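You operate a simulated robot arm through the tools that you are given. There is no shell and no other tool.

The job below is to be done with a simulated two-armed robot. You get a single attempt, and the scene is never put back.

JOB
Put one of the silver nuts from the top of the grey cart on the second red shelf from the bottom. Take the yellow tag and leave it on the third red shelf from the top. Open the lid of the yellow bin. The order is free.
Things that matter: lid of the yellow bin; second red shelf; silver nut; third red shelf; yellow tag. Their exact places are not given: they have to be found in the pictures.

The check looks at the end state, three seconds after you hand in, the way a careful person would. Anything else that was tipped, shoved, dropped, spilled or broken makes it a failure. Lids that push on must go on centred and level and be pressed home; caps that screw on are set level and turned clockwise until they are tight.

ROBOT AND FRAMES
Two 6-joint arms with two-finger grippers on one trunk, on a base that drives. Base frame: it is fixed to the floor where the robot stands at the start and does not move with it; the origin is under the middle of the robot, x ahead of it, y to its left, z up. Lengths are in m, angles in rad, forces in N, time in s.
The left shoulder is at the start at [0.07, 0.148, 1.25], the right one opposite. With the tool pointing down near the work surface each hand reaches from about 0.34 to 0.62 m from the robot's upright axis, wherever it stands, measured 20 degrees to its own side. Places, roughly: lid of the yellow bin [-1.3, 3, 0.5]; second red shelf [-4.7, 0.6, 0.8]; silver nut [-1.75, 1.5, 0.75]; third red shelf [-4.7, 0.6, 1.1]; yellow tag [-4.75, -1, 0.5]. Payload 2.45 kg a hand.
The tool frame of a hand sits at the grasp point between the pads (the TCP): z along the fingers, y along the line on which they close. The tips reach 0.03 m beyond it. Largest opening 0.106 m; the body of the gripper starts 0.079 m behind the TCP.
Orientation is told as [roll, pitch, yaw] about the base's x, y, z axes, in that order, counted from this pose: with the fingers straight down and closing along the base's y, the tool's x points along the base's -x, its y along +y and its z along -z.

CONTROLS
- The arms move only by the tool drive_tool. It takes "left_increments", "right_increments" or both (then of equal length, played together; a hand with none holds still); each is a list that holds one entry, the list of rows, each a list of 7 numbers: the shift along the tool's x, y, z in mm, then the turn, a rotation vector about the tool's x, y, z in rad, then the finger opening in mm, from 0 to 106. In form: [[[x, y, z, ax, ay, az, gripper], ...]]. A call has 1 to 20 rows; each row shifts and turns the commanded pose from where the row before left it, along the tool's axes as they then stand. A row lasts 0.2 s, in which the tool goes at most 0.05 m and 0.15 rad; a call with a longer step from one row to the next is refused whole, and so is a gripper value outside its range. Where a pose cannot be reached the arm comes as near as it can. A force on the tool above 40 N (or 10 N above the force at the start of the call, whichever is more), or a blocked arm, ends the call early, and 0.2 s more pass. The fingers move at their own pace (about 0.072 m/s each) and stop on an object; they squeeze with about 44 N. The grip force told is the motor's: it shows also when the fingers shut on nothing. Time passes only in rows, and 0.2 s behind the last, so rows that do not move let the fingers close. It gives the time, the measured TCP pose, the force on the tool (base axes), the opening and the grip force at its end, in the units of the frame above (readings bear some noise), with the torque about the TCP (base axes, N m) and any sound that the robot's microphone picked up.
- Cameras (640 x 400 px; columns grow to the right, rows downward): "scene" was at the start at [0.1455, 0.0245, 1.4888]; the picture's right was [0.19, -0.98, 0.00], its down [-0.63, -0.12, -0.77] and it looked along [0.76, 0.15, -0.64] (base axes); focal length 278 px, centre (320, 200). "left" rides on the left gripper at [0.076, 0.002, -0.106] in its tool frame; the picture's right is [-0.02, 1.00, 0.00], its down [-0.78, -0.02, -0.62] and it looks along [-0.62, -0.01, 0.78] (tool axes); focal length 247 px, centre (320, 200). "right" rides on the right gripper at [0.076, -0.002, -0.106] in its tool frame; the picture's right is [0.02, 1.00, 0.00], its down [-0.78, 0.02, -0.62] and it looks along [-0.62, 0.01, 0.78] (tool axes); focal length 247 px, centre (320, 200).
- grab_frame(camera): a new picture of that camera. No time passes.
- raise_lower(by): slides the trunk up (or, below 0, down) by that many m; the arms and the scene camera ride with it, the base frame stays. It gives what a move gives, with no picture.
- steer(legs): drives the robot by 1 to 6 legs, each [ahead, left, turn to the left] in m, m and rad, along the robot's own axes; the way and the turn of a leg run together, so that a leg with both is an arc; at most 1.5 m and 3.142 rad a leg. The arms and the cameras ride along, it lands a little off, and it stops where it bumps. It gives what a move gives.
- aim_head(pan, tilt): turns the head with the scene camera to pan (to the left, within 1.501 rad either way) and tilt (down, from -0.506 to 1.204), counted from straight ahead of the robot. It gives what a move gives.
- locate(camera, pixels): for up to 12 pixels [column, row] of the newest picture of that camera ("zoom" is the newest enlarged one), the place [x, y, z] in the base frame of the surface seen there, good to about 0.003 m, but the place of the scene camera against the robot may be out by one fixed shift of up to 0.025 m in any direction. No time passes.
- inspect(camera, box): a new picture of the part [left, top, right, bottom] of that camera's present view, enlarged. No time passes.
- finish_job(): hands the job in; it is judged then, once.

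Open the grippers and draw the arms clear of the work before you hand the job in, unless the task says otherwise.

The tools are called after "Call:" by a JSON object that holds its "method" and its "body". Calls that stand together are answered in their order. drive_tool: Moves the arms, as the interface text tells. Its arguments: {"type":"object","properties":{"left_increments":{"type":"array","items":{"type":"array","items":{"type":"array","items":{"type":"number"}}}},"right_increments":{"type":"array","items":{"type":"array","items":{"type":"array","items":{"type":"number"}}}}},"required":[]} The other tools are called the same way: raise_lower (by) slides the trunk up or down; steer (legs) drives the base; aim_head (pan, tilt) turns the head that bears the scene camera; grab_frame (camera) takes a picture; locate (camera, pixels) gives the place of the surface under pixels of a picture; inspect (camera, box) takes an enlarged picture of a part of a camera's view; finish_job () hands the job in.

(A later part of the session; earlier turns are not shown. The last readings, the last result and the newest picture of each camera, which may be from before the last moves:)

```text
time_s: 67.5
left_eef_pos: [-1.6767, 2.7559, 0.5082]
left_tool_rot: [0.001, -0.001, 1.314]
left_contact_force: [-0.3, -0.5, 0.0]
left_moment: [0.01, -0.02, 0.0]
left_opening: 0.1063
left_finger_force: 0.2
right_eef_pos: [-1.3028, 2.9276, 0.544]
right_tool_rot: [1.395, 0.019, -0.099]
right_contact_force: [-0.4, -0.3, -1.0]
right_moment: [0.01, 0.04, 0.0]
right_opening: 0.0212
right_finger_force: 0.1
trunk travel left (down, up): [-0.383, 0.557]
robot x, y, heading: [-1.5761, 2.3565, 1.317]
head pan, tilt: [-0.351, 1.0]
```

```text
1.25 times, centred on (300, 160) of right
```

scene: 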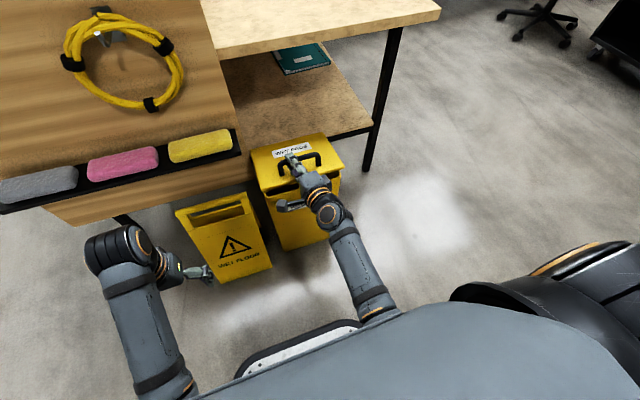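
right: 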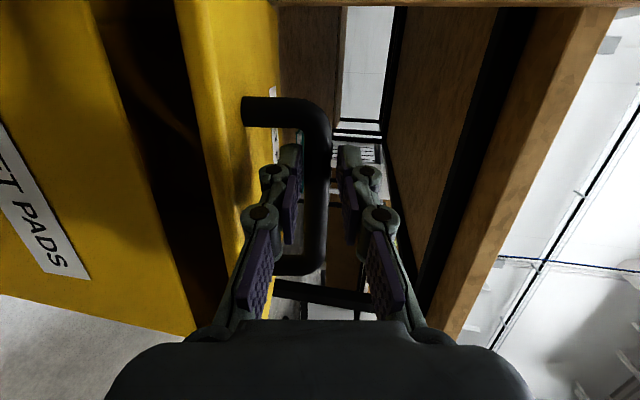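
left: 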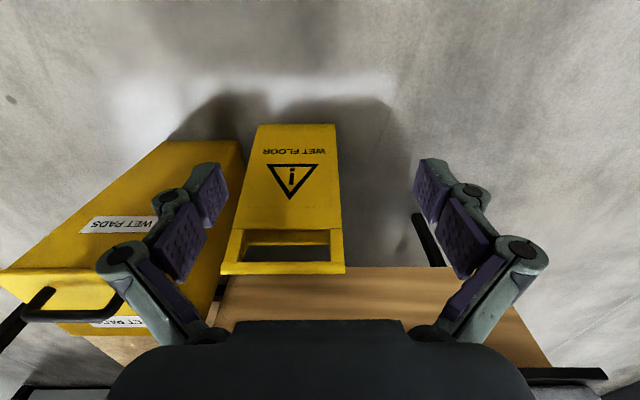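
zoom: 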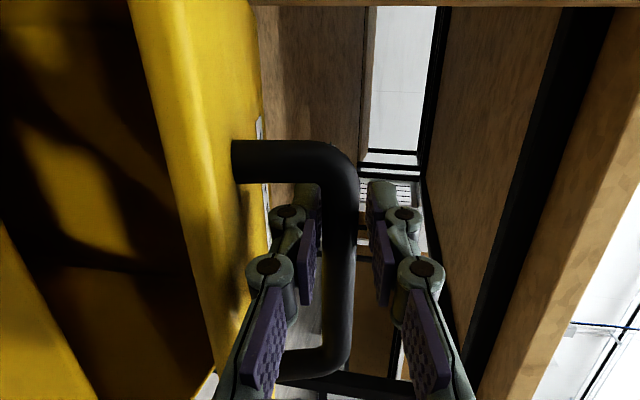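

No reach trouble and only about 1 N of force. I follow the lid's arc further to about 0.8 rad with pure shifts.

Call:
{"method": "drive_tool", "body": {"right_increments": [[[0, 17.7, 8, 0, 0, 0, 20], [0, 14.2, 8.5, 0, 0, 0, 20], [0, 13.3, 9.8, 0, 0, 0, 20], [0, 12.3, 11.1, 0, 0, 0, 20], [0, 11.1, 12.2, 0, 0, 0, 20]]]}}

Call:
{"method": "inspect", "body": {"camera": "right", "box": [100, 0, 500, 320]}}

Call:
{"method": "grab_frame", "body": {"camera": "scene"}}

Call:
{"method": "grab_frame", "body": {"camera": "left"}}

```text
time_s: 68.2
left_eef_pos: [-1.6765, 2.7533, 0.5106]
left_tool_rot: [0.002, -0.005, 1.314]
left_contact_force: [0.5, 0.4, -0.5]
left_moment: [0.01, 0.04, -0.02]
left_opening: 0.1061
left_finger_force: 0.0
right_eef_pos: [-1.2998, 2.9445, 0.5704]
right_tool_rot: [1.376, 0.02, -0.098]
right_contact_force: [-5.8, -26.3, 4.4]
right_moment: [-2.43, 0.69, -0.2]
right_opening: 0.0251
right_finger_force: 4.0
trunk travel left (down, up): [-0.383, 0.557]
robot x, y, heading: [-1.5816, 2.352, 1.313]
head pan, tilt: [-0.351, 1.0]
stopped in row 3 (right hand): the force on the tool passed its limit at 48 N (the readings are from after the stop); the commanded pose is now the measured one
```

```text
1.25 times, centred on (300, 160) of right
```

zoom: 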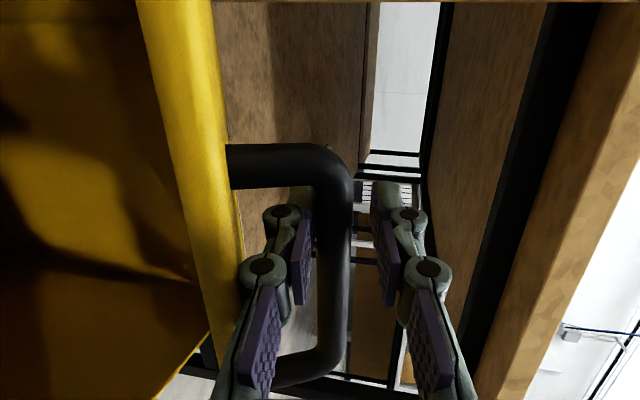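

```text
taken
```

scene: 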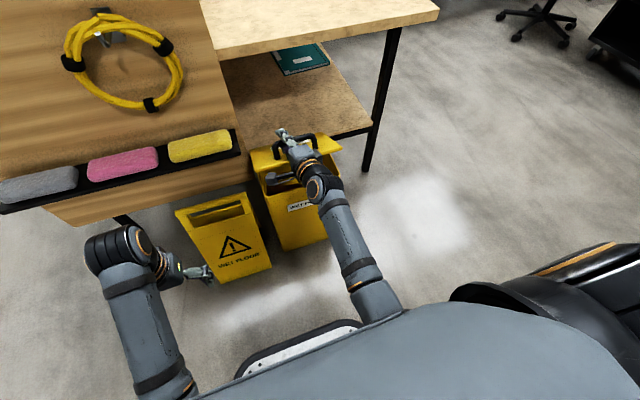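

```text
taken
```

left: 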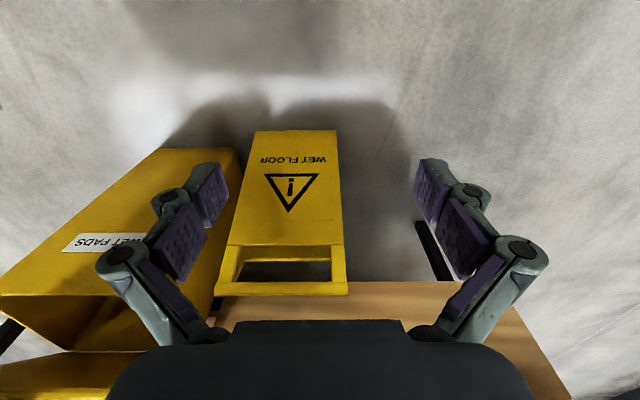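

The push stopped at 48 N: the lower finger is wedged between bar and lid edge because the tool did not turn with the lid. I ease back and pitch the tool down along with the lid.

Call:
{"method": "drive_tool", "body": {"right_increments": [[[0, 0, -8, 0, 0, 0, 25], [0, 0, -2, 0.08, 0, 0, 25], [0, 0, 0, 0.1, 0, 0, 25], [0, 0, 0, 0.1, 0, 0, 25]]]}}

Call:
{"method": "inspect", "body": {"camera": "right", "box": [100, 0, 500, 320]}}

```text
time_s: 69.2
left_eef_pos: [-1.6772, 2.7549, 0.5086]
left_tool_rot: [0.002, -0.004, 1.315]
left_contact_force: [0.6, -0.6, 0.3]
left_moment: [-0.01, -0.01, -0.03]
left_opening: 0.1062
left_finger_force: 0.1
right_eef_pos: [-1.2895, 2.9308, 0.5638]
right_tool_rot: [1.082, -0.008, -0.102]
right_contact_force: [0.5, -0.9, 0.0]
right_moment: [-0.01, -0.02, 0.0]
right_opening: 0.0251
right_finger_force: 0.1
trunk travel left (down, up): [-0.383, 0.557]
robot x, y, heading: [-1.5762, 2.3519, 1.321]
head pan, tilt: [-0.351, 1.0]
```

```text
1.25 times, centred on (300, 160) of right
```

zoom: 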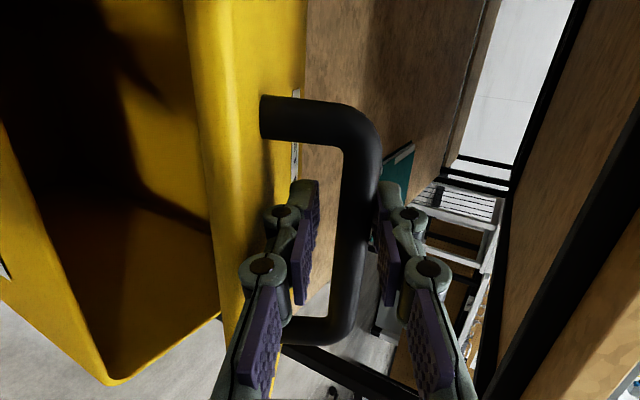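

Now the tool is free and aligned, force near 0. I continue the arc with turning, 4 rows of 0.1 rad.

Call:
{"method": "drive_tool", "body": {"right_increments": [[[0, 14, 4, 0.08, 0, 0, 25], [0, 16, 4, 0.1, 0, 0, 25], [0, 16, 4, 0.1, 0, 0, 25], [0, 16, 4, 0.1, 0, 0, 25]]]}}

Call:
{"method": "inspect", "body": {"camera": "right", "box": [100, 0, 500, 320]}}

Call:
{"method": "inspect", "body": {"camera": "scene", "box": [160, 60, 440, 280]}}

```text
time_s: 70.2
left_eef_pos: [-1.6773, 2.754, 0.5069]
left_tool_rot: [0.002, -0.003, 1.313]
left_contact_force: [-0.2, 0.3, -0.1]
left_moment: [0.01, 0.01, 0.01]
left_opening: 0.1059
left_finger_force: 0.1
right_eef_pos: [-1.294, 2.9877, 0.6161]
right_tool_rot: [0.718, 0.02, -0.098]
right_contact_force: [3.3, -0.2, -3.4]
right_moment: [0.01, -0.18, -0.09]
right_opening: 0.0266
right_finger_force: 1.2
trunk travel left (down, up): [-0.383, 0.557]
robot x, y, heading: [-1.578, 2.3528, 1.315]
head pan, tilt: [-0.351, 1.0]
```

```text
1.25 times, centred on (300, 160) of right
```

zoom: 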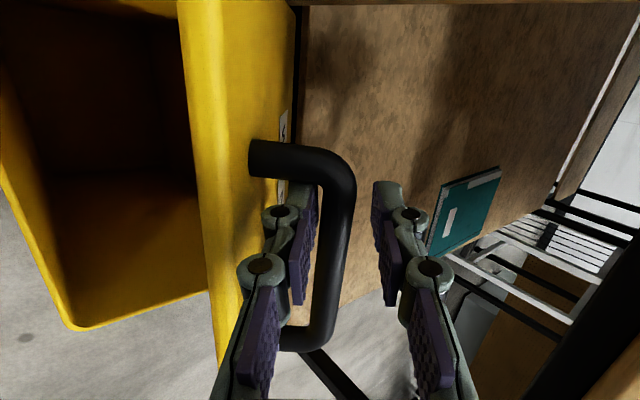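

```text
1.82 times, centred on (300, 170) of scene
```

zoom: 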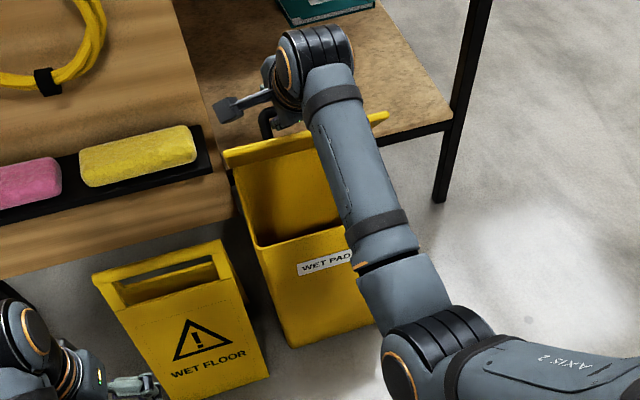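

The lid is about 45° open and follows well. I go 2 more steps, keeping the gripper body clear of the bench edge overhead, then check whether the lid holds.

Call:
{"method": "drive_tool", "body": {"right_increments": [[[0, 16, 4, 0.1, 0, 0, 25], [0, 16, 4, 0.1, 0, 0, 25], [0, 0, 0, 0, 0, 0, 25]]]}}

Call:
{"method": "inspect", "body": {"camera": "right", "box": [100, 0, 500, 320]}}

Call:
{"method": "inspect", "body": {"camera": "scene", "box": [160, 60, 440, 280]}}

```text
time_s: 71.0
left_eef_pos: [-1.6757, 2.755, 0.5094]
left_tool_rot: [0.003, -0.004, 1.314]
left_contact_force: [-0.5, 0.1, -0.9]
left_moment: [0.01, 0.03, -0.03]
left_opening: 0.1062
left_finger_force: 0.0
right_eef_pos: [-1.287, 3.0166, 0.6266]
right_tool_rot: [0.517, 0.019, -0.1]
right_contact_force: [12.0, -2.5, -1.8]
right_moment: [-0.06, -0.38, -0.01]
right_opening: 0.0268
right_finger_force: 1.6
trunk travel left (down, up): [-0.383, 0.557]
robot x, y, heading: [-1.5784, 2.3515, 1.312]
head pan, tilt: [-0.351, 1.0]
```

```text
1.25 times, centred on (300, 160) of right
```

zoom: 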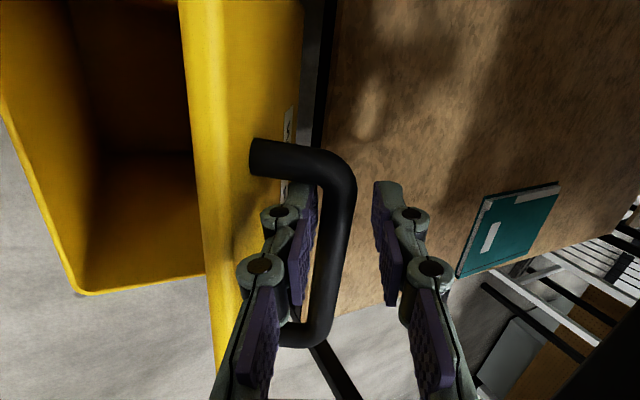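

```text
1.82 times, centred on (300, 170) of scene
```

zoom: 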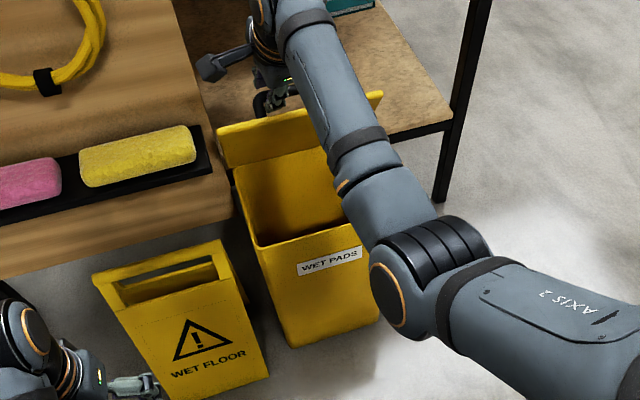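

The lid is about 60° open. I withdraw the fingers along the tool axis slowly and see whether the lid holds there.

Call:
{"method": "drive_tool", "body": {"right_increments": [[[0, -4, -10, 0, 0, 0, 30], [0, 0, -20, 0, 0, 0, 30], [0, 0, -25, 0, 0, 0, 30]]]}}

Call:
{"method": "inspect", "body": {"camera": "right", "box": [100, 0, 500, 320]}}

Call:
{"method": "inspect", "body": {"camera": "scene", "box": [160, 60, 440, 280]}}

```text
time_s: 71.8
left_eef_pos: [-1.6766, 2.7546, 0.5074]
left_tool_rot: [0.002, -0.004, 1.314]
left_contact_force: [-1.3, 0.5, 0.7]
left_moment: [-0.02, 0.02, 0.0]
left_opening: 0.1061
left_finger_force: 0.2
right_eef_pos: [-1.2933, 2.9842, 0.6747]
right_tool_rot: [0.52, 0.018, -0.096]
right_contact_force: [-1.0, -0.6, 0.0]
right_moment: [-0.04, -0.02, -0.02]
right_opening: 0.03
right_finger_force: 0.1
trunk travel left (down, up): [-0.383, 0.557]
robot x, y, heading: [-1.5774, 2.3524, 1.315]
head pan, tilt: [-0.351, 1.0]
```

```text
1.25 times, centred on (300, 160) of right
```

zoom: 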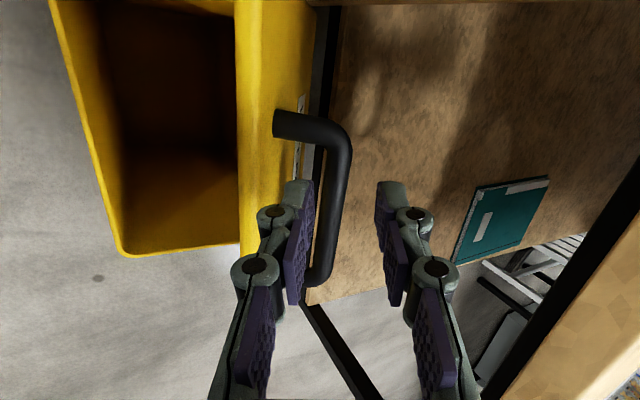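

```text
1.82 times, centred on (300, 170) of scene
```

zoom: 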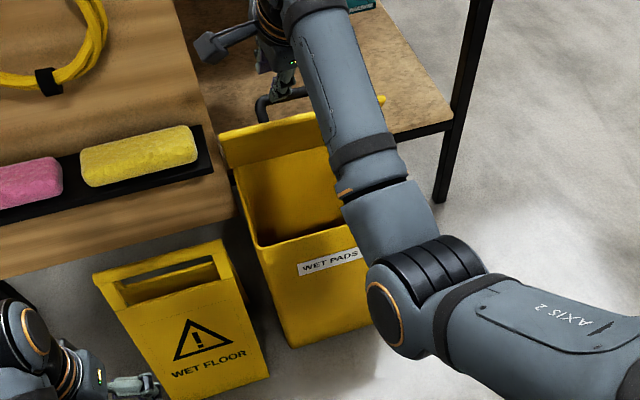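

The lid holds by itself. I pull clear upward and back, close the fingers, and pitch the tool towards horizontal so I can push the lid's inner face further open.

Call:
{"method": "drive_tool", "body": {"right_increments": [[[0, 0, -30, 0, 0, 0, 10], [0, -34.7, -19.9, 0, 0, 0, 0], [0, -34.7, -19.9, 0, 0, 0, 0], [0, -34.7, -19.9, 0, 0, 0, 0], [0, 0, 0, -0.13, 0, 0, 0], [0, 0, 0, -0.13, 0, 0, 0], [0, 0, 0, -0.13, 0, 0, 0], [0, 0, 0, -0.13, 0, 0, 0], [0, 0, 0, -0.13, 0, 0, 0]]]}}

Call:
{"method": "inspect", "body": {"camera": "scene", "box": [160, 60, 440, 280]}}

Call:
{"method": "grab_frame", "body": {"camera": "right"}}

```text
time_s: 73.2
left_eef_pos: [-1.6769, 2.7553, 0.508]
left_tool_rot: [0.002, -0.002, 1.315]
left_contact_force: [0.6, 0.9, 0.7]
left_moment: [0.02, -0.01, 0.0]
left_opening: 0.106
left_finger_force: 0.3
right_eef_pos: [-1.2534, 2.8713, 0.7931]
right_tool_rot: [0.888, -0.128, -0.158]
right_contact_force: [0.3, -0.7, 0.7]
right_moment: [0.01, 0.03, -0.04]
right_opening: 0.0001
right_finger_force: 28.3
trunk travel left (down, up): [-0.383, 0.557]
robot x, y, heading: [-1.5765, 2.3518, 1.316]
head pan, tilt: [-0.351, 1.0]
stopped in row 6 (right hand): the arm was blocked; the commanded pose is now the measured one
```

```text
1.82 times, centred on (300, 170) of scene
```

zoom: 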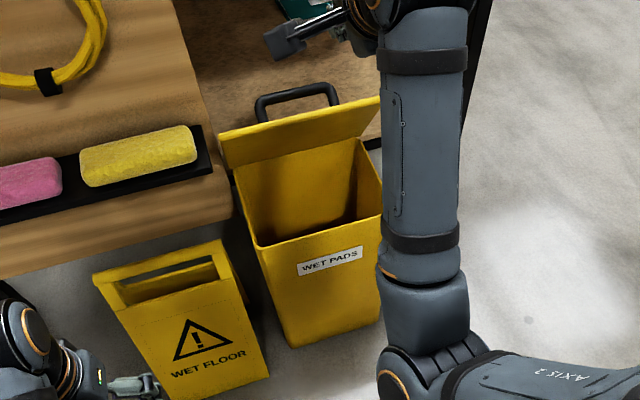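

```text
taken
```

right: 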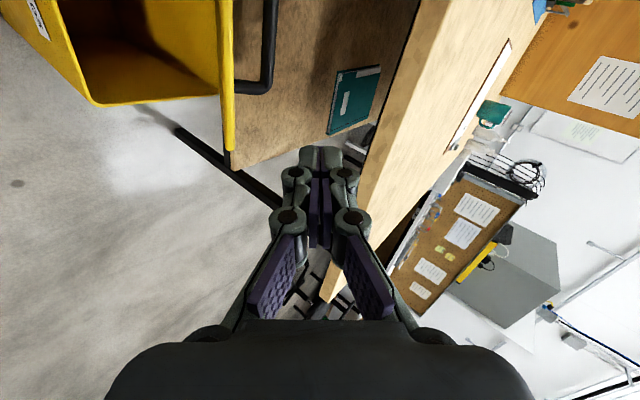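

The turn was stopped by a joint limit; the TCP is at (-1.253, 2.871, 0.793). The lid stays up on its own; I measure its edge from the right camera before going down in front of it.

Call:
{"method": "locate", "body": {"camera": "right", "pixels": [[226, 20], [228, 80], [228, 140], [255, 88], [270, 40], [175, 130], [215, 92], [100, 102]]}}

Call:
{"method": "grab_frame", "body": {"camera": "scene"}}

```text
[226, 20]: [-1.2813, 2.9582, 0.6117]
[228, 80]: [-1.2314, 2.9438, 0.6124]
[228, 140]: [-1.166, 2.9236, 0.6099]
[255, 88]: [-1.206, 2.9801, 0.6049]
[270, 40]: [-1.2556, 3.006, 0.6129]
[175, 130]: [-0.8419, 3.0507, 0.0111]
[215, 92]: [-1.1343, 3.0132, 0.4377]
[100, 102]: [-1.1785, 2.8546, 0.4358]
```

```text
taken
```

scene: 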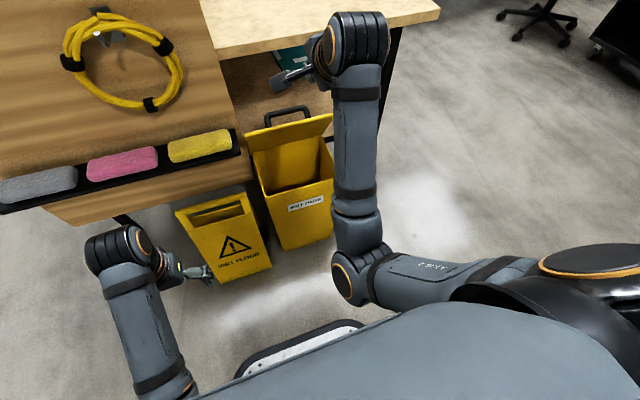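

Lid edge is at about y 2.944, z 0.612 (lid ~57° open). I lower the trunk 0.2 m so the closed fingertips come in front of the lid's inner face.

Call:
{"method": "raise_lower", "body": {"by": -0.2}}

Call:
{"method": "grab_frame", "body": {"camera": "right"}}

Call:
{"method": "grab_frame", "body": {"camera": "left"}}

```text
time_s: 75.3
left_eef_pos: [-1.6767, 2.7545, 0.3075]
left_tool_rot: [0.003, -0.004, 1.314]
left_contact_force: [-0.7, -0.1, 0.1]
left_moment: [0.01, -0.01, -0.02]
left_opening: 0.1058
left_finger_force: 0.0
right_eef_pos: [-1.2535, 2.8716, 0.5916]
right_tool_rot: [0.884, -0.129, -0.155]
right_contact_force: [0.1, 0.7, 0.2]
right_moment: [0.0, -0.02, 0.0]
right_opening: 0.0
right_finger_force: 28.5
trunk travel left (down, up): [-0.183, 0.757]
robot x, y, heading: [-1.5738, 2.3494, 1.311]
head pan, tilt: [-0.351, 1.0]
```

```text
taken
```

right: 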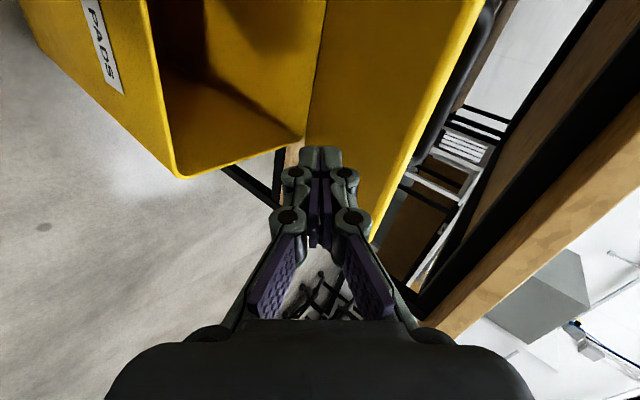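

```text
taken
```

left: 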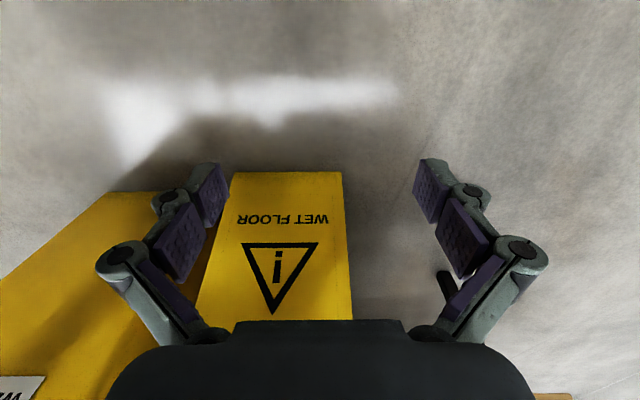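

The closed fingertips are in front of the lid's inner face. I push forward in 18 mm rows.

Call:
{"method": "drive_tool", "body": {"right_increments": [[[1, 11.4, 13.9, 0, 0, 0, 0], [1, 11.4, 13.9, 0, 0, 0, 0], [1, 11.4, 13.9, 0, 0, 0, 0], [1, 11.4, 13.9, 0, 0, 0, 0], [1, 11.4, 13.9, 0, 0, 0, 0]]]}}

Call:
{"method": "grab_frame", "body": {"camera": "right"}}

Call:
{"method": "grab_frame", "body": {"camera": "scene"}}

```text
time_s: 76.5
left_eef_pos: [-1.6768, 2.7556, 0.3083]
left_tool_rot: [0.001, -0.002, 1.313]
left_contact_force: [0.0, 0.1, -0.1]
left_moment: [0.0, -0.03, -0.01]
left_opening: 0.1059
left_finger_force: 0.1
right_eef_pos: [-1.2474, 2.9629, 0.5926]
right_tool_rot: [0.888, -0.123, -0.153]
right_contact_force: [-0.1, -0.3, 0.1]
right_moment: [0.0, 0.0, -0.06]
right_opening: 0.0003
right_finger_force: 28.3
trunk travel left (down, up): [-0.183, 0.757]
robot x, y, heading: [-1.5771, 2.35, 1.316]
head pan, tilt: [-0.351, 1.0]
```

```text
taken
```

right: 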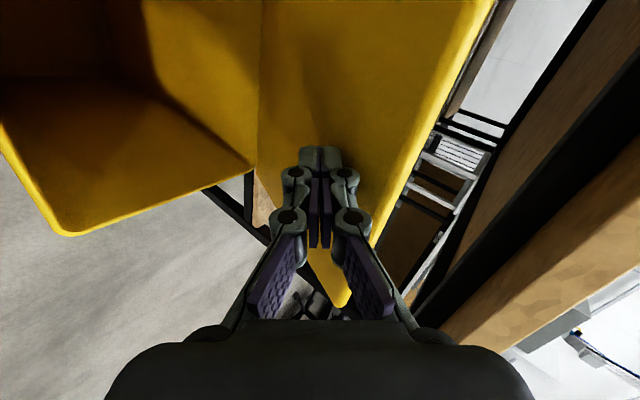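

```text
taken
```

scene: 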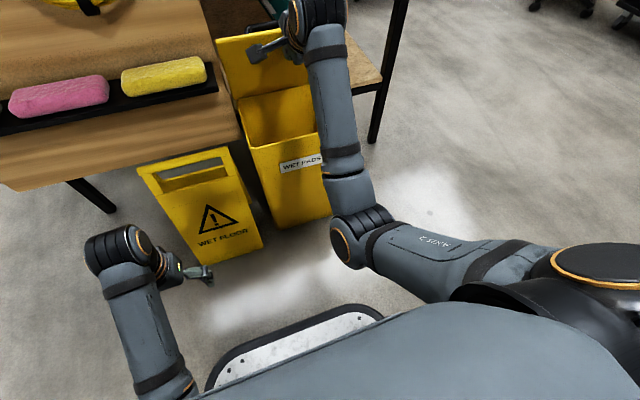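

The lid moves with no noticeable force. I push three more rows and check.

Call:
{"method": "drive_tool", "body": {"right_increments": [[[1, 9.5, 11.6, 0, 0, 0, 0], [1, 9.5, 11.6, 0, 0, 0, 0], [1, 9.5, 11.6, 0, 0, 0, 0], [1, 9.5, 11.6, 0, 0, 0, 0]]]}}

Call:
{"method": "grab_frame", "body": {"camera": "right"}}

Call:
{"method": "inspect", "body": {"camera": "scene", "box": [160, 0, 400, 260]}}

```text
time_s: 77.5
left_eef_pos: [-1.6755, 2.7535, 0.3095]
left_tool_rot: [-0.002, -0.004, 1.314]
left_contact_force: [0.0, 0.3, -0.1]
left_moment: [0.01, -0.01, -0.01]
left_opening: 0.1061
left_finger_force: 0.1
right_eef_pos: [-1.2435, 3.0076, 0.5902]
right_tool_rot: [0.876, -0.121, -0.158]
right_contact_force: [-6.4, -20.1, 2.8]
right_moment: [-0.09, -0.03, -0.17]
right_opening: 0.0
right_finger_force: 28.9
trunk travel left (down, up): [-0.183, 0.757]
robot x, y, heading: [-1.5787, 2.3495, 1.316]
head pan, tilt: [-0.351, 1.0]
stopped in row 4 (right hand): the force on the tool passed its limit at 53 N (the readings are from after the stop); the commanded pose is now the measured one
```

```text
taken
```

right: 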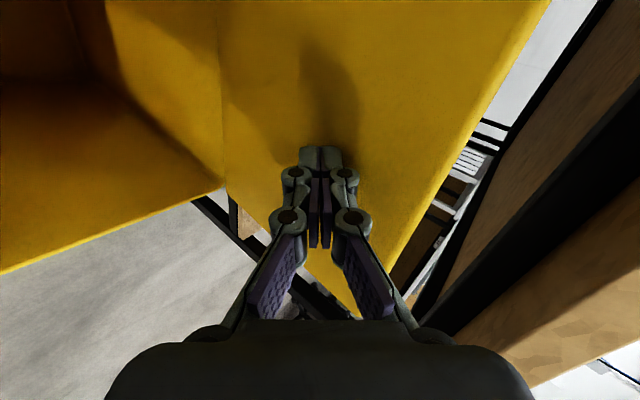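

```text
1.54 times, centred on (280, 130) of scene
```

zoom: 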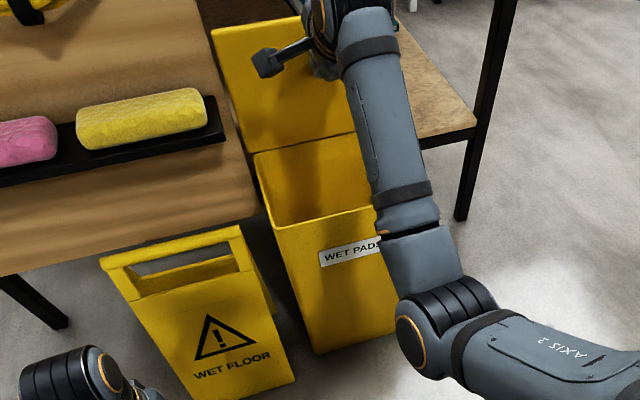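

The lid met its stop (53 N). I back off at once and measure how far it is open and whether the bin stayed put.

Call:
{"method": "drive_tool", "body": {"right_increments": [[[-1, -9.5, -11.6, 0, 0, 0, 0], [-2, -19, -23.2, 0, 0, 0, 0], [-2, -19, -23.2, 0, 0, 0, 0]]]}}

Call:
{"method": "grab_frame", "body": {"camera": "right"}}

Call:
{"method": "locate", "body": {"camera": "right", "pixels": [[300, 60], [350, 60], [400, 60], [440, 60], [370, 150], [250, 60], [150, 190], [230, 150]]}}

Call:
{"method": "inspect", "body": {"camera": "scene", "box": [160, 0, 400, 260]}}

```text
time_s: 78.3
left_eef_pos: [-1.6753, 2.7553, 0.3085]
left_tool_rot: [0.003, -0.002, 1.315]
left_contact_force: [0.6, 0.5, -0.2]
left_moment: [0.01, 0.03, 0.01]
left_opening: 0.1061
left_finger_force: 0.1
right_eef_pos: [-1.2491, 2.9347, 0.5919]
right_tool_rot: [0.874, -0.124, -0.157]
right_contact_force: [0.1, 0.8, -0.4]
right_moment: [-0.01, 0.0, -0.02]
right_opening: 0.0
right_finger_force: 29.0
trunk travel left (down, up): [-0.183, 0.757]
robot x, y, heading: [-1.5814, 2.3514, 1.314]
head pan, tilt: [-0.351, 1.0]
```

```text
taken
```

right: 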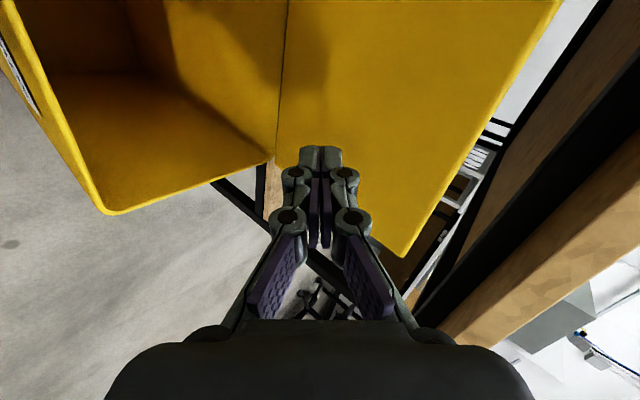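

```text
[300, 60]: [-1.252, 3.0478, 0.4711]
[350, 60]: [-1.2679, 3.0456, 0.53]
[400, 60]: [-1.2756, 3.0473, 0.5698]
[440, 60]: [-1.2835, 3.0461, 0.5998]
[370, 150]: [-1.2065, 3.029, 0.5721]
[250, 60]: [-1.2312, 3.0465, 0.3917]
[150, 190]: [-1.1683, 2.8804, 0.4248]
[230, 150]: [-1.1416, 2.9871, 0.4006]
```

```text
1.54 times, centred on (280, 130) of scene
```

zoom: 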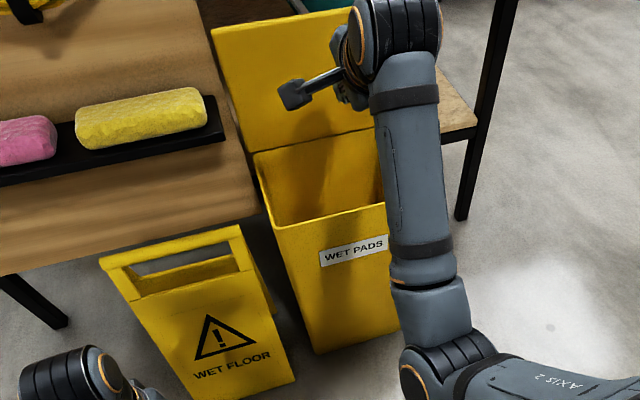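

The lid stands about 86° open against its stop and holds by itself; the bin is still in place. I retreat the hand, raise the trunk, and bring the tool back to pointing down.

Call:
{"method": "drive_tool", "body": {"right_increments": [[[-2, -16, -20, 0, 0, 0, 0], [-2, -16, -20, 0, 0, 0, 0]]]}}

Call:
{"method": "raise_lower", "body": {"by": 0.5}}

Call:
{"method": "drive_tool", "body": {"right_increments": [[[0, 0, 0, 0.12, 0, 0, 60], [0, 0, 0, 0.12, 0, 0, 60], [0, 0, 0, 0.12, 0, 0, 60], [0, 0, 0, 0.12, 0, 0, 60], [0, 0, 0, 0.12, 0, 0, 60], [0, 0, 0, 0.12, 0, 0, 60], [0, 0, 0, 0.12, 0, 0, 60]]]}}

Call:
{"method": "grab_frame", "body": {"camera": "scene"}}

```text
time_s: 78.9
left_eef_pos: [-1.6764, 2.7551, 0.3067]
left_tool_rot: [0.002, -0.002, 1.312]
left_contact_force: [-0.5, 0.9, 0.7]
left_moment: [0.01, 0.0, 0.03]
left_opening: 0.1058
left_finger_force: 0.0
right_eef_pos: [-1.2547, 2.8826, 0.5938]
right_tool_rot: [0.874, -0.125, -0.155]
right_contact_force: [-0.3, 0.5, -0.7]
right_moment: [0.02, -0.02, -0.02]
right_opening: 0.0
right_finger_force: 28.2
trunk travel left (down, up): [-0.183, 0.757]
robot x, y, heading: [-1.5773, 2.3554, 1.313]
head pan, tilt: [-0.351, 1.0]
```

```text
refused: 0.5 is not a number from -0.4 to 0.4
```

```text
time_s: 80.5
left_eef_pos: [-1.6766, 2.7547, 0.3084]
left_tool_rot: [0.001, 0.0, 1.312]
left_contact_force: [0.1, 0.7, -0.5]
left_moment: [-0.04, 0.03, -0.02]
left_opening: 0.1059
left_finger_force: 0.0
right_eef_pos: [-1.2525, 2.9531, 0.5418]
right_tool_rot: [0.033, -0.124, -0.155]
right_contact_force: [-0.3, 0.1, -0.2]
right_moment: [0.01, -0.01, -0.01]
right_opening: 0.0598
right_finger_force: 0.0
right hand out of reach, approached as far as the arm can: row 3, 4, 5, 6, 7
trunk travel left (down, up): [-0.183, 0.757]
robot x, y, heading: [-1.5764, 2.3536, 1.315]
head pan, tilt: [-0.351, 1.0]
```

```text
taken
```

scene: 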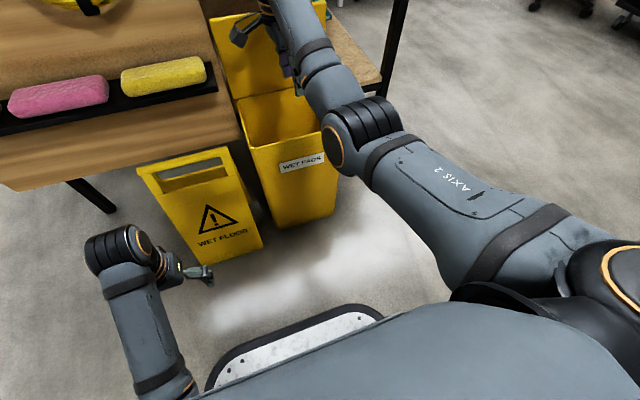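

The raise was refused as too big, so the tool pitched down over the open bin; force is still zero and it is clear of the lid (y 2.95 vs 3.04). I move it back a little and raise the trunk in two allowed steps.

Call:
{"method": "drive_tool", "body": {"right_increments": [[[0, -15, -5, 0, 0, 0, 60], [0, -15, -5, 0, 0, 0, 60]]]}}

Call:
{"method": "raise_lower", "body": {"by": 0.3}}

Call:
{"method": "grab_frame", "body": {"camera": "scene"}}

```text
time_s: 81.1
left_eef_pos: [-1.6771, 2.7548, 0.3089]
left_tool_rot: [0.002, -0.001, 1.313]
left_contact_force: [0.3, 0.1, -0.3]
left_moment: [-0.05, 0.0, 0.01]
left_opening: 0.1059
left_finger_force: 0.1
right_eef_pos: [-1.2533, 2.9532, 0.5428]
right_tool_rot: [0.032, -0.123, -0.153]
right_contact_force: [-0.6, -0.6, 0.0]
right_moment: [0.01, -0.01, 0.02]
right_opening: 0.0601
right_finger_force: 0.1
right hand out of reach, approached as far as the arm can: row 1, 2
trunk travel left (down, up): [-0.183, 0.757]
robot x, y, heading: [-1.5786, 2.3487, 1.311]
head pan, tilt: [-0.351, 1.0]
```

```text
time_s: 84.1
left_eef_pos: [-1.6759, 2.754, 0.6097]
left_tool_rot: [0.001, -0.003, 1.312]
left_contact_force: [0.0, 0.2, -1.0]
left_moment: [-0.02, -0.04, -0.02]
left_opening: 0.1059
left_finger_force: 0.0
right_eef_pos: [-1.2535, 2.9531, 0.8418]
right_tool_rot: [0.033, -0.123, -0.156]
right_contact_force: [0.3, 0.3, 0.5]
right_moment: [-0.02, 0.0, 0.0]
right_opening: 0.0602
right_finger_force: 0.1
trunk travel left (down, up): [-0.483, 0.457]
robot x, y, heading: [-1.5775, 2.3512, 1.315]
head pan, tilt: [-0.351, 1.0]
```

```text
taken
```

scene: 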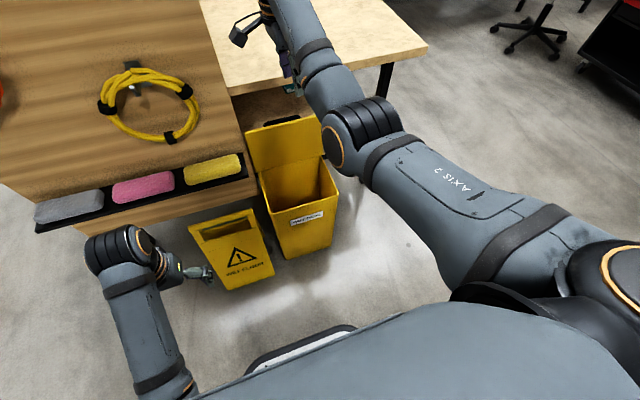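

Clear of the bench, lid still open. I raise the trunk a bit more, straighten the tool, roll it back 90°, and back the base off 0.1 m.

Call:
{"method": "raise_lower", "body": {"by": 0.2}}

Call:
{"method": "steer", "body": {"legs": [[-0.12, 0, 0]]}}

Call:
{"method": "drive_tool", "body": {"right_increments": [[[0, 0, 0, 0, 0.123, 0, 60], [0, 0, 0, 0, 0, -0.147, 60], [0, 0, 0, 0, 0, -0.147, 60], [0, 0, 0, 0, 0, -0.147, 60], [0, 0, 0, 0, 0, -0.147, 60], [0, 0, 0, 0, 0, -0.147, 60], [0, 0, 0, 0, 0, -0.147, 60], [0, 0, 0, 0, 0, -0.147, 60], [0, 0, 0, 0, 0, -0.147, 60], [0, 0, 0, 0, 0, -0.147, 60], [0, 0, 0, 0, 0, -0.147, 60]]]}}

```text
time_s: 86.2
left_eef_pos: [-1.6754, 2.7546, 0.8094]
left_tool_rot: [0.003, -0.002, 1.312]
left_contact_force: [-0.4, -0.4, 0.2]
left_moment: [0.0, 0.0, 0.03]
left_opening: 0.1062
left_finger_force: 0.0
right_eef_pos: [-1.2533, 2.9538, 1.0406]
right_tool_rot: [0.034, -0.125, -0.156]
right_contact_force: [0.1, 0.1, 0.4]
right_moment: [0.0, 0.0, 0.01]
right_opening: 0.06
right_finger_force: 0.1
trunk travel left (down, up): [-0.683, 0.257]
robot x, y, heading: [-1.5764, 2.3528, 1.313]
head pan, tilt: [-0.351, 1.0]
```

```text
time_s: 87.5
left_eef_pos: [-1.7058, 2.6398, 0.8091]
left_tool_rot: [0.003, -0.002, 1.307]
left_contact_force: [-0.6, 0.0, 0.4]
left_moment: [-0.04, 0.0, 0.01]
left_opening: 0.1062
left_finger_force: 0.0
right_eef_pos: [-1.2821, 2.8345, 1.0429]
right_tool_rot: [0.034, -0.12, -0.161]
right_contact_force: [0.1, -0.2, 0.7]
right_moment: [-0.01, -0.01, 0.02]
right_opening: 0.0596
right_finger_force: 0.0
trunk travel left (down, up): [-0.683, 0.257]
robot x, y, heading: [-1.6105, 2.2374, 1.308]
head pan, tilt: [-0.351, 1.0]
```

```text
time_s: 89.9
left_eef_pos: [-1.7061, 2.6373, 0.8102]
left_tool_rot: [0.001, -0.005, 1.31]
left_contact_force: [0.3, -0.5, 0.1]
left_moment: [0.0, 0.01, 0.02]
left_opening: 0.1062
left_finger_force: 0.1
right_eef_pos: [-1.2826, 2.835, 1.0429]
right_tool_rot: [0.004, -0.034, 1.318]
right_contact_force: [0.6, 0.2, 0.4]
right_moment: [-0.02, -0.06, -0.02]
right_opening: 0.0598
right_finger_force: 0.1
trunk travel left (down, up): [-0.683, 0.257]
robot x, y, heading: [-1.6098, 2.2375, 1.313]
head pan, tilt: [-0.351, 1.0]
```

Both hands point down. I draw the right hand in, move ahead 0.1 m for swing room, and turn left to face the cart (heading about -1.57).

Call:
{"method": "drive_tool", "body": {"right_increments": [[[45, 0, 15, 0, 0.017, 0, 60], [45, 0, 15, 0, 0.017, 0, 60], [45, 0, 15, 0, 0, 0, 60], [45, 0, 15, 0, 0, 0, 60]]]}}

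Call:
{"method": "steer", "body": {"legs": [[0.1, 0, 0], [0, 0, 1.7], [0, 0, 1.7]]}}

Call:
{"method": "aim_head", "body": {"pan": -0.1, "tilt": 0.8}}

Call:
{"method": "grab_frame", "body": {"camera": "scene"}}

```text
time_s: 90.9
left_eef_pos: [-1.7066, 2.6406, 0.809]
left_tool_rot: [0.001, -0.004, 1.306]
left_contact_force: [0.3, -0.3, 0.1]
left_moment: [0.01, 0.03, 0.03]
left_opening: 0.1061
left_finger_force: 0.1
right_eef_pos: [-1.3118, 2.7796, 0.9163]
right_tool_rot: [0.003, -0.001, 1.313]
right_contact_force: [-0.7, 0.9, -0.8]
right_moment: [0.02, -0.01, -0.02]
right_opening: 0.0598
right_finger_force: 0.0
right hand out of reach, approached as far as the arm can: row 1, 2, 3, 4
trunk travel left (down, up): [-0.683, 0.257]
robot x, y, heading: [-1.6057, 2.2375, 1.307]
head pan, tilt: [-0.351, 1.0]
```

```text
time_s: 100.2
left_eef_pos: [-1.4, 1.9623, 0.8078]
left_tool_rot: [0.001, -0.003, -1.613]
left_contact_force: [-0.5, -0.3, 0.2]
left_moment: [0.05, -0.02, -0.03]
left_opening: 0.1057
left_finger_force: 0.0
right_eef_pos: [-1.7529, 1.7399, 0.9158]
right_tool_rot: [0.001, 0.0, -1.608]
right_contact_force: [1.0, -0.2, 0.2]
right_moment: [-0.02, -0.01, 0.02]
right_opening: 0.06
right_finger_force: 0.1
trunk travel left (down, up): [-0.683, 0.257]
robot x, y, heading: [-1.5857, 2.3336, -1.612]
head pan, tilt: [-0.351, 1.0]
```

```text
time_s: 101.0
left_eef_pos: [-1.4001, 1.9616, 0.8079]
left_tool_rot: [0.001, -0.003, -1.612]
left_contact_force: [0.1, -0.1, -0.2]
left_moment: [0.02, -0.03, 0.03]
left_opening: 0.1059
left_finger_force: 0.0
right_eef_pos: [-1.7532, 1.7394, 0.9136]
right_tool_rot: [0.002, -0.001, -1.607]
right_contact_force: [-0.4, 0.7, 0.2]
right_moment: [0.01, -0.02, 0.01]
right_opening: 0.06
right_finger_force: 0.0
trunk travel left (down, up): [-0.683, 0.257]
robot x, y, heading: [-1.5818, 2.3359, -1.618]
head pan, tilt: [-0.099, 0.799]
```

```text
taken
```

scene: 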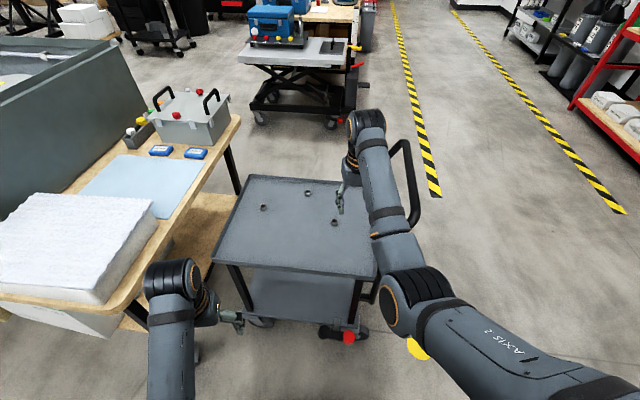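

The robot faces the cart now; nuts at (263,208), (307,194), (333,222). I take the right camera view and check the yellow round thing at (417,348) and the cart handle near my right forearm.

Call:
{"method": "grab_frame", "body": {"camera": "right"}}

Call:
{"method": "inspect", "body": {"camera": "scene", "box": [320, 100, 480, 370]}}

Call:
{"method": "locate", "body": {"camera": "scene", "pixels": [[263, 208], [307, 194], [333, 222], [405, 143], [412, 225], [417, 350], [375, 280], [205, 255], [250, 180], [348, 338]]}}

```text
taken
```

right: 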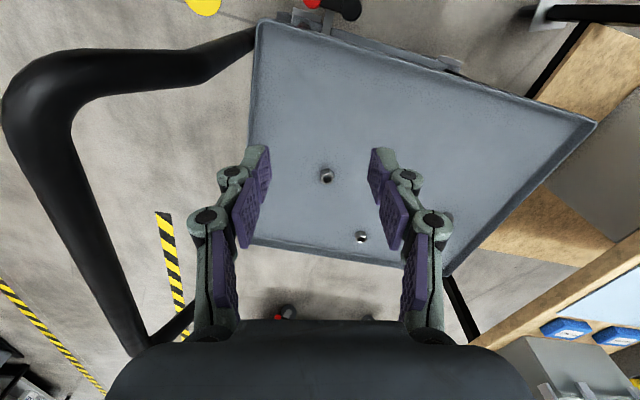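

```text
1.48 times, centred on (400, 235) of scene
```

zoom: 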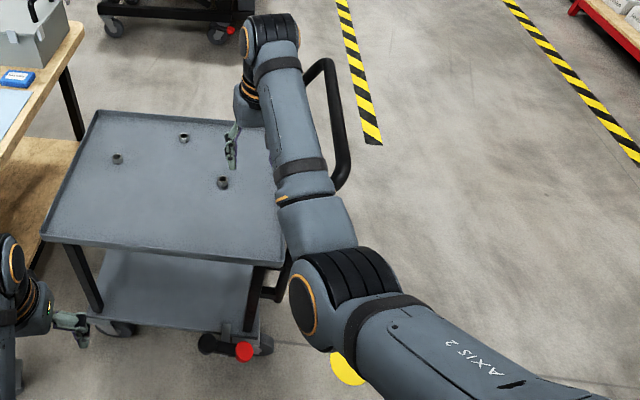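

```text
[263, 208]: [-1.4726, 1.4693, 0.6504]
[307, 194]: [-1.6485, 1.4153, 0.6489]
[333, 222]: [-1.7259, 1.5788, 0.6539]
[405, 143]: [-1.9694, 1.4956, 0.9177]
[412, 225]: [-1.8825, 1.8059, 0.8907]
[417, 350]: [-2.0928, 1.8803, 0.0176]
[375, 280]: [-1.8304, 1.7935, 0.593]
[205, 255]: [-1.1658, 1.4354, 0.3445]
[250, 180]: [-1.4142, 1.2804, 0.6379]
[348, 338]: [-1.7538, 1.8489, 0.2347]
```

The yellow circle is a floor sticker. The right camera sees two nuts at (327,176) and (361,238); I measure them and the tray.

Call:
{"method": "locate", "body": {"camera": "right", "pixels": [[327, 173], [327, 180], [361, 236], [361, 242], [300, 100], [340, 150], [255, 30], [180, 65], [60, 100]]}}

Call:
{"method": "inspect", "body": {"camera": "right", "box": [280, 140, 400, 260]}}

```text
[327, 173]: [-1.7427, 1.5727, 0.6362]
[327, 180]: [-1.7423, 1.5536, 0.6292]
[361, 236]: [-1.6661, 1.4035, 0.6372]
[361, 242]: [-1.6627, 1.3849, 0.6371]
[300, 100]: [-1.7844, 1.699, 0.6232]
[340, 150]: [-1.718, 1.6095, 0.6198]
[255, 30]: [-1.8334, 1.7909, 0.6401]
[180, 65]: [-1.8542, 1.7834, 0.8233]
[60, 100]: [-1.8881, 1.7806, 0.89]
```

```text
3.33 times, centred on (340, 200) of right
```

zoom: 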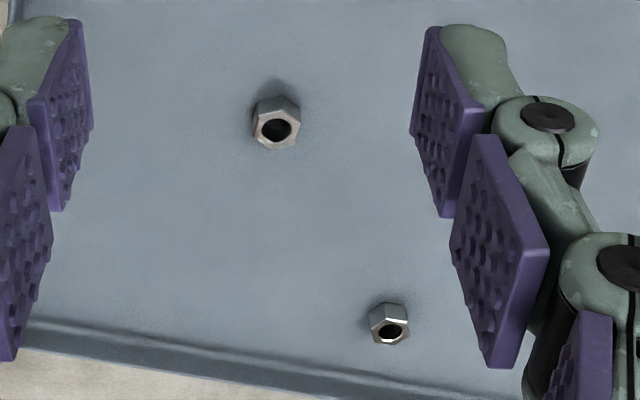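

Target nut: (-1.742, 1.563), top z 0.637 on a tray at 0.62. I raise the left hand out of the way, then drive 0.2 m ahead.

Call:
{"method": "drive_tool", "body": {"left_increments": [[[-15, 5, -40, 0, 0, 0, 106], [-15, 5, -40, 0, 0, 0, 106], [-15, 5, -40, 0, 0, 0, 106], [-15, 5, -40, 0, 0, 0, 106], [0, 0, -30, 0, 0, 0, 106]]]}}

Call:
{"method": "steer", "body": {"legs": [[0.2, 0, 0]]}}

Call:
{"method": "grab_frame", "body": {"camera": "right"}}

Call:
{"method": "grab_frame", "body": {"camera": "scene"}}

```text
time_s: 101.9
left_eef_pos: [-1.3726, 1.9426, 0.8242]
left_tool_rot: [0.197, 0.009, -1.623]
left_contact_force: [0.3, 0.0, -0.6]
left_moment: [0.02, -0.01, 0.0]
left_opening: 0.1059
left_finger_force: 0.1
left hand out of reach, approached as far as the arm can: row 1, 2, 3, 4
right_eef_pos: [-1.753, 1.7403, 0.9144]
right_tool_rot: [0.0, 0.001, -1.607]
right_contact_force: [0.0, 0.7, 0.7]
right_moment: [0.02, -0.03, -0.02]
right_opening: 0.0601
right_finger_force: 0.1
trunk travel left (down, up): [-0.683, 0.257]
robot x, y, heading: [-1.5871, 2.3343, -1.615]
head pan, tilt: [-0.099, 0.799]
stopped in row 4 (left hand): the arm was blocked; the commanded pose is now the measured one
```

```text
time_s: 103.5
left_eef_pos: [-1.3834, 1.7439, 0.8248]
left_tool_rot: [0.198, 0.011, -1.628]
left_contact_force: [-0.6, 0.2, 0.0]
left_moment: [0.01, -0.03, -0.02]
left_opening: 0.1058
left_finger_force: 0.1
right_eef_pos: [-1.7654, 1.5426, 0.9151]
right_tool_rot: [0.003, 0.0, -1.614]
right_contact_force: [0.3, -0.7, 0.4]
right_moment: [0.01, 0.0, -0.03]
right_opening: 0.06
right_finger_force: 0.1
trunk travel left (down, up): [-0.683, 0.257]
robot x, y, heading: [-1.5915, 2.1364, -1.619]
head pan, tilt: [-0.099, 0.799]
```

```text
taken
```

right: 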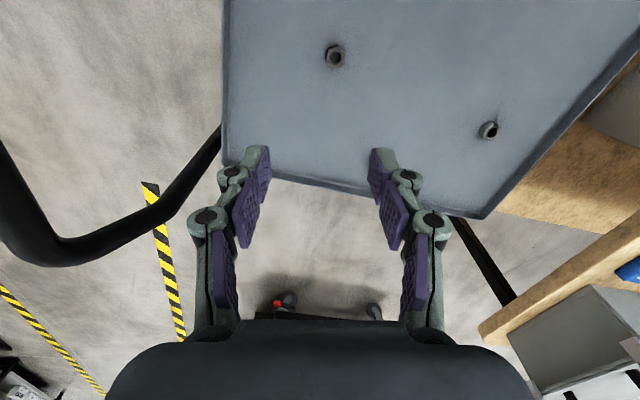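

```text
taken
```

scene: 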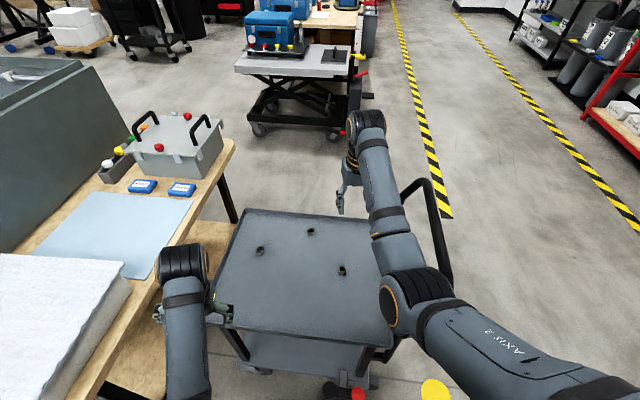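

Now the first nut is at (335,55), almost straight below the hand. I measure it again.

Call:
{"method": "locate", "body": {"camera": "right", "pixels": [[335, 50], [335, 60], [345, 56], [326, 56], [488, 128], [300, 40]]}}

Call:
{"method": "inspect", "body": {"camera": "right", "box": [275, 10, 395, 100]}}

Call:
{"method": "grab_frame", "body": {"camera": "left"}}

```text
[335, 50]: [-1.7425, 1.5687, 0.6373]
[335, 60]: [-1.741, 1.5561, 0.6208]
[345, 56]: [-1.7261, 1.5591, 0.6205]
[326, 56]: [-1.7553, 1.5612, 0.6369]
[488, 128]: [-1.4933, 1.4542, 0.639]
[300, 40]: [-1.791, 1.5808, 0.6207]
```

```text
4.44 times, centred on (335, 55) of right
```

zoom: 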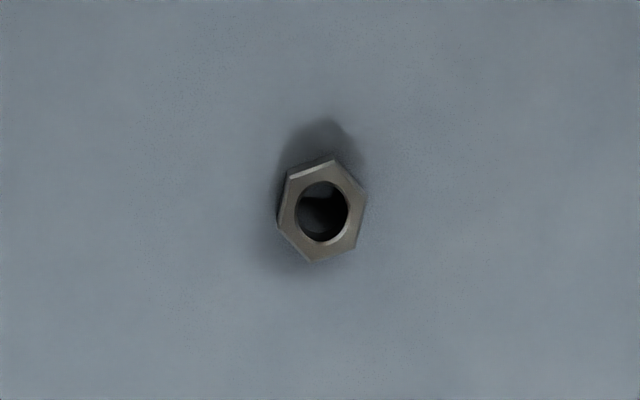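

```text
taken
```

left: 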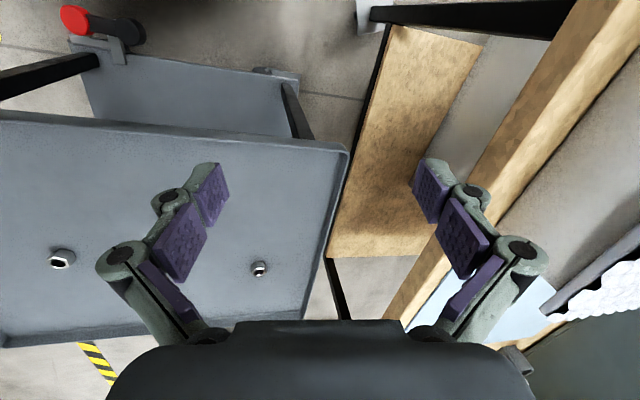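

Nut centre works out at (-1.7415, 1.560), about 27 mm across flats and 17 mm tall, flats turned about 0.17 rad. I move the hand above it to z≈0.70 with that turn.

Call:
{"method": "drive_tool", "body": {"right_increments": [[[3.1, 3.85, 36, 0, 0, 0.028, 60], [3.1, 3.85, 36, 0, 0, 0.028, 60], [3.1, 3.85, 36, 0, 0, 0.028, 60], [3.1, 3.85, 36, 0, 0, 0.028, 60], [3.1, 3.85, 36, 0, 0, 0.028, 60], [3.1, 3.85, 36, 0, 0, 0.028, 60]]]}}

Call:
{"method": "grab_frame", "body": {"camera": "right"}}

```text
time_s: 104.9
left_eef_pos: [-1.3828, 1.7437, 0.8223]
left_tool_rot: [0.198, 0.011, -1.625]
left_contact_force: [0.2, 0.9, -0.6]
left_moment: [0.02, 0.0, -0.02]
left_opening: 0.1058
left_finger_force: 0.0
right_eef_pos: [-1.7375, 1.5608, 0.7006]
right_tool_rot: [0.001, 0.0, -1.781]
right_contact_force: [0.8, -0.2, -0.6]
right_moment: [0.02, 0.02, 0.01]
right_opening: 0.0598
right_finger_force: 0.1
trunk travel left (down, up): [-0.683, 0.257]
robot x, y, heading: [-1.5909, 2.1359, -1.62]
head pan, tilt: [-0.099, 0.799]
```

```text
taken
```

right: 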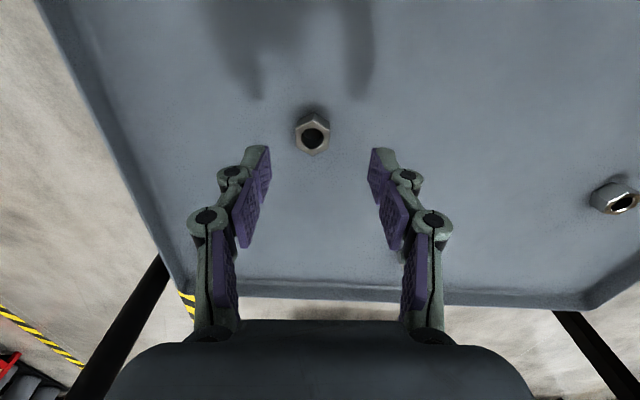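

The nut sits at (312,130) between the fingers, flats parallel to the pads. I shift 5 mm sideways, go down to z≈0.653 and close.

Call:
{"method": "drive_tool", "body": {"right_increments": [[[3, -5, 12, 0, 0, 0, 60], [0, 0, 12, 0, 0, 0, 60], [0, 0, 12, 0, 0, 0, 60], [0, 0, 11, 0, 0, 0, 60]]]}}

Call:
{"method": "drive_tool", "body": {"right_increments": [[[0, 0, 0, 0, 0, 0, 40], [0, 0, 0, 0, 0, 0, 20], [0, 0, 0, 0, 0, 0, 20], [0, 0, 0, 0, 0, 0, 20]]]}}

Call:
{"method": "grab_frame", "body": {"camera": "right"}}

```text
time_s: 105.9
left_eef_pos: [-1.3824, 1.7444, 0.8225]
left_tool_rot: [0.197, 0.01, -1.625]
left_contact_force: [0.2, -0.2, -0.4]
left_moment: [-0.01, 0.01, -0.01]
left_opening: 0.106
left_finger_force: 0.1
right_eef_pos: [-1.7412, 1.5616, 0.654]
right_tool_rot: [0.003, 0.001, -1.781]
right_contact_force: [0.4, -0.6, -0.8]
right_moment: [0.0, 0.0, 0.01]
right_opening: 0.06
right_finger_force: 0.0
trunk travel left (down, up): [-0.683, 0.257]
robot x, y, heading: [-1.5896, 2.1373, -1.619]
head pan, tilt: [-0.099, 0.799]
```

```text
time_s: 106.9
left_eef_pos: [-1.3831, 1.7446, 0.8238]
left_tool_rot: [0.197, 0.011, -1.628]
left_contact_force: [-0.6, 0.0, 0.3]
left_moment: [0.01, 0.0, 0.01]
left_opening: 0.1062
left_finger_force: 0.0
right_eef_pos: [-1.7415, 1.5631, 0.653]
right_tool_rot: [0.001, 0.0, -1.782]
right_contact_force: [0.9, -0.3, -0.1]
right_moment: [-0.01, -0.01, 0.01]
right_opening: 0.0236
right_finger_force: 44.2
trunk travel left (down, up): [-0.683, 0.257]
robot x, y, heading: [-1.5931, 2.1348, -1.621]
head pan, tilt: [-0.099, 0.799]
```

```text
taken
```

right: 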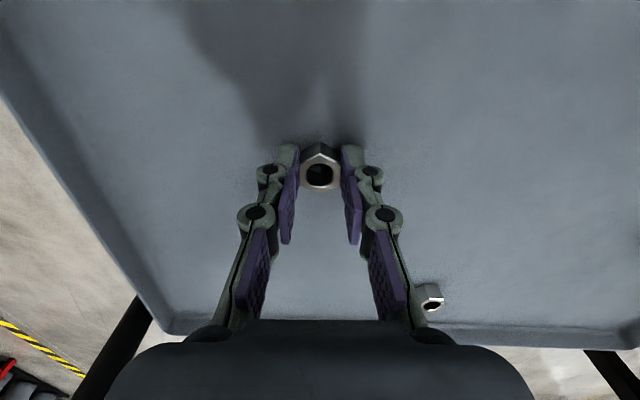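

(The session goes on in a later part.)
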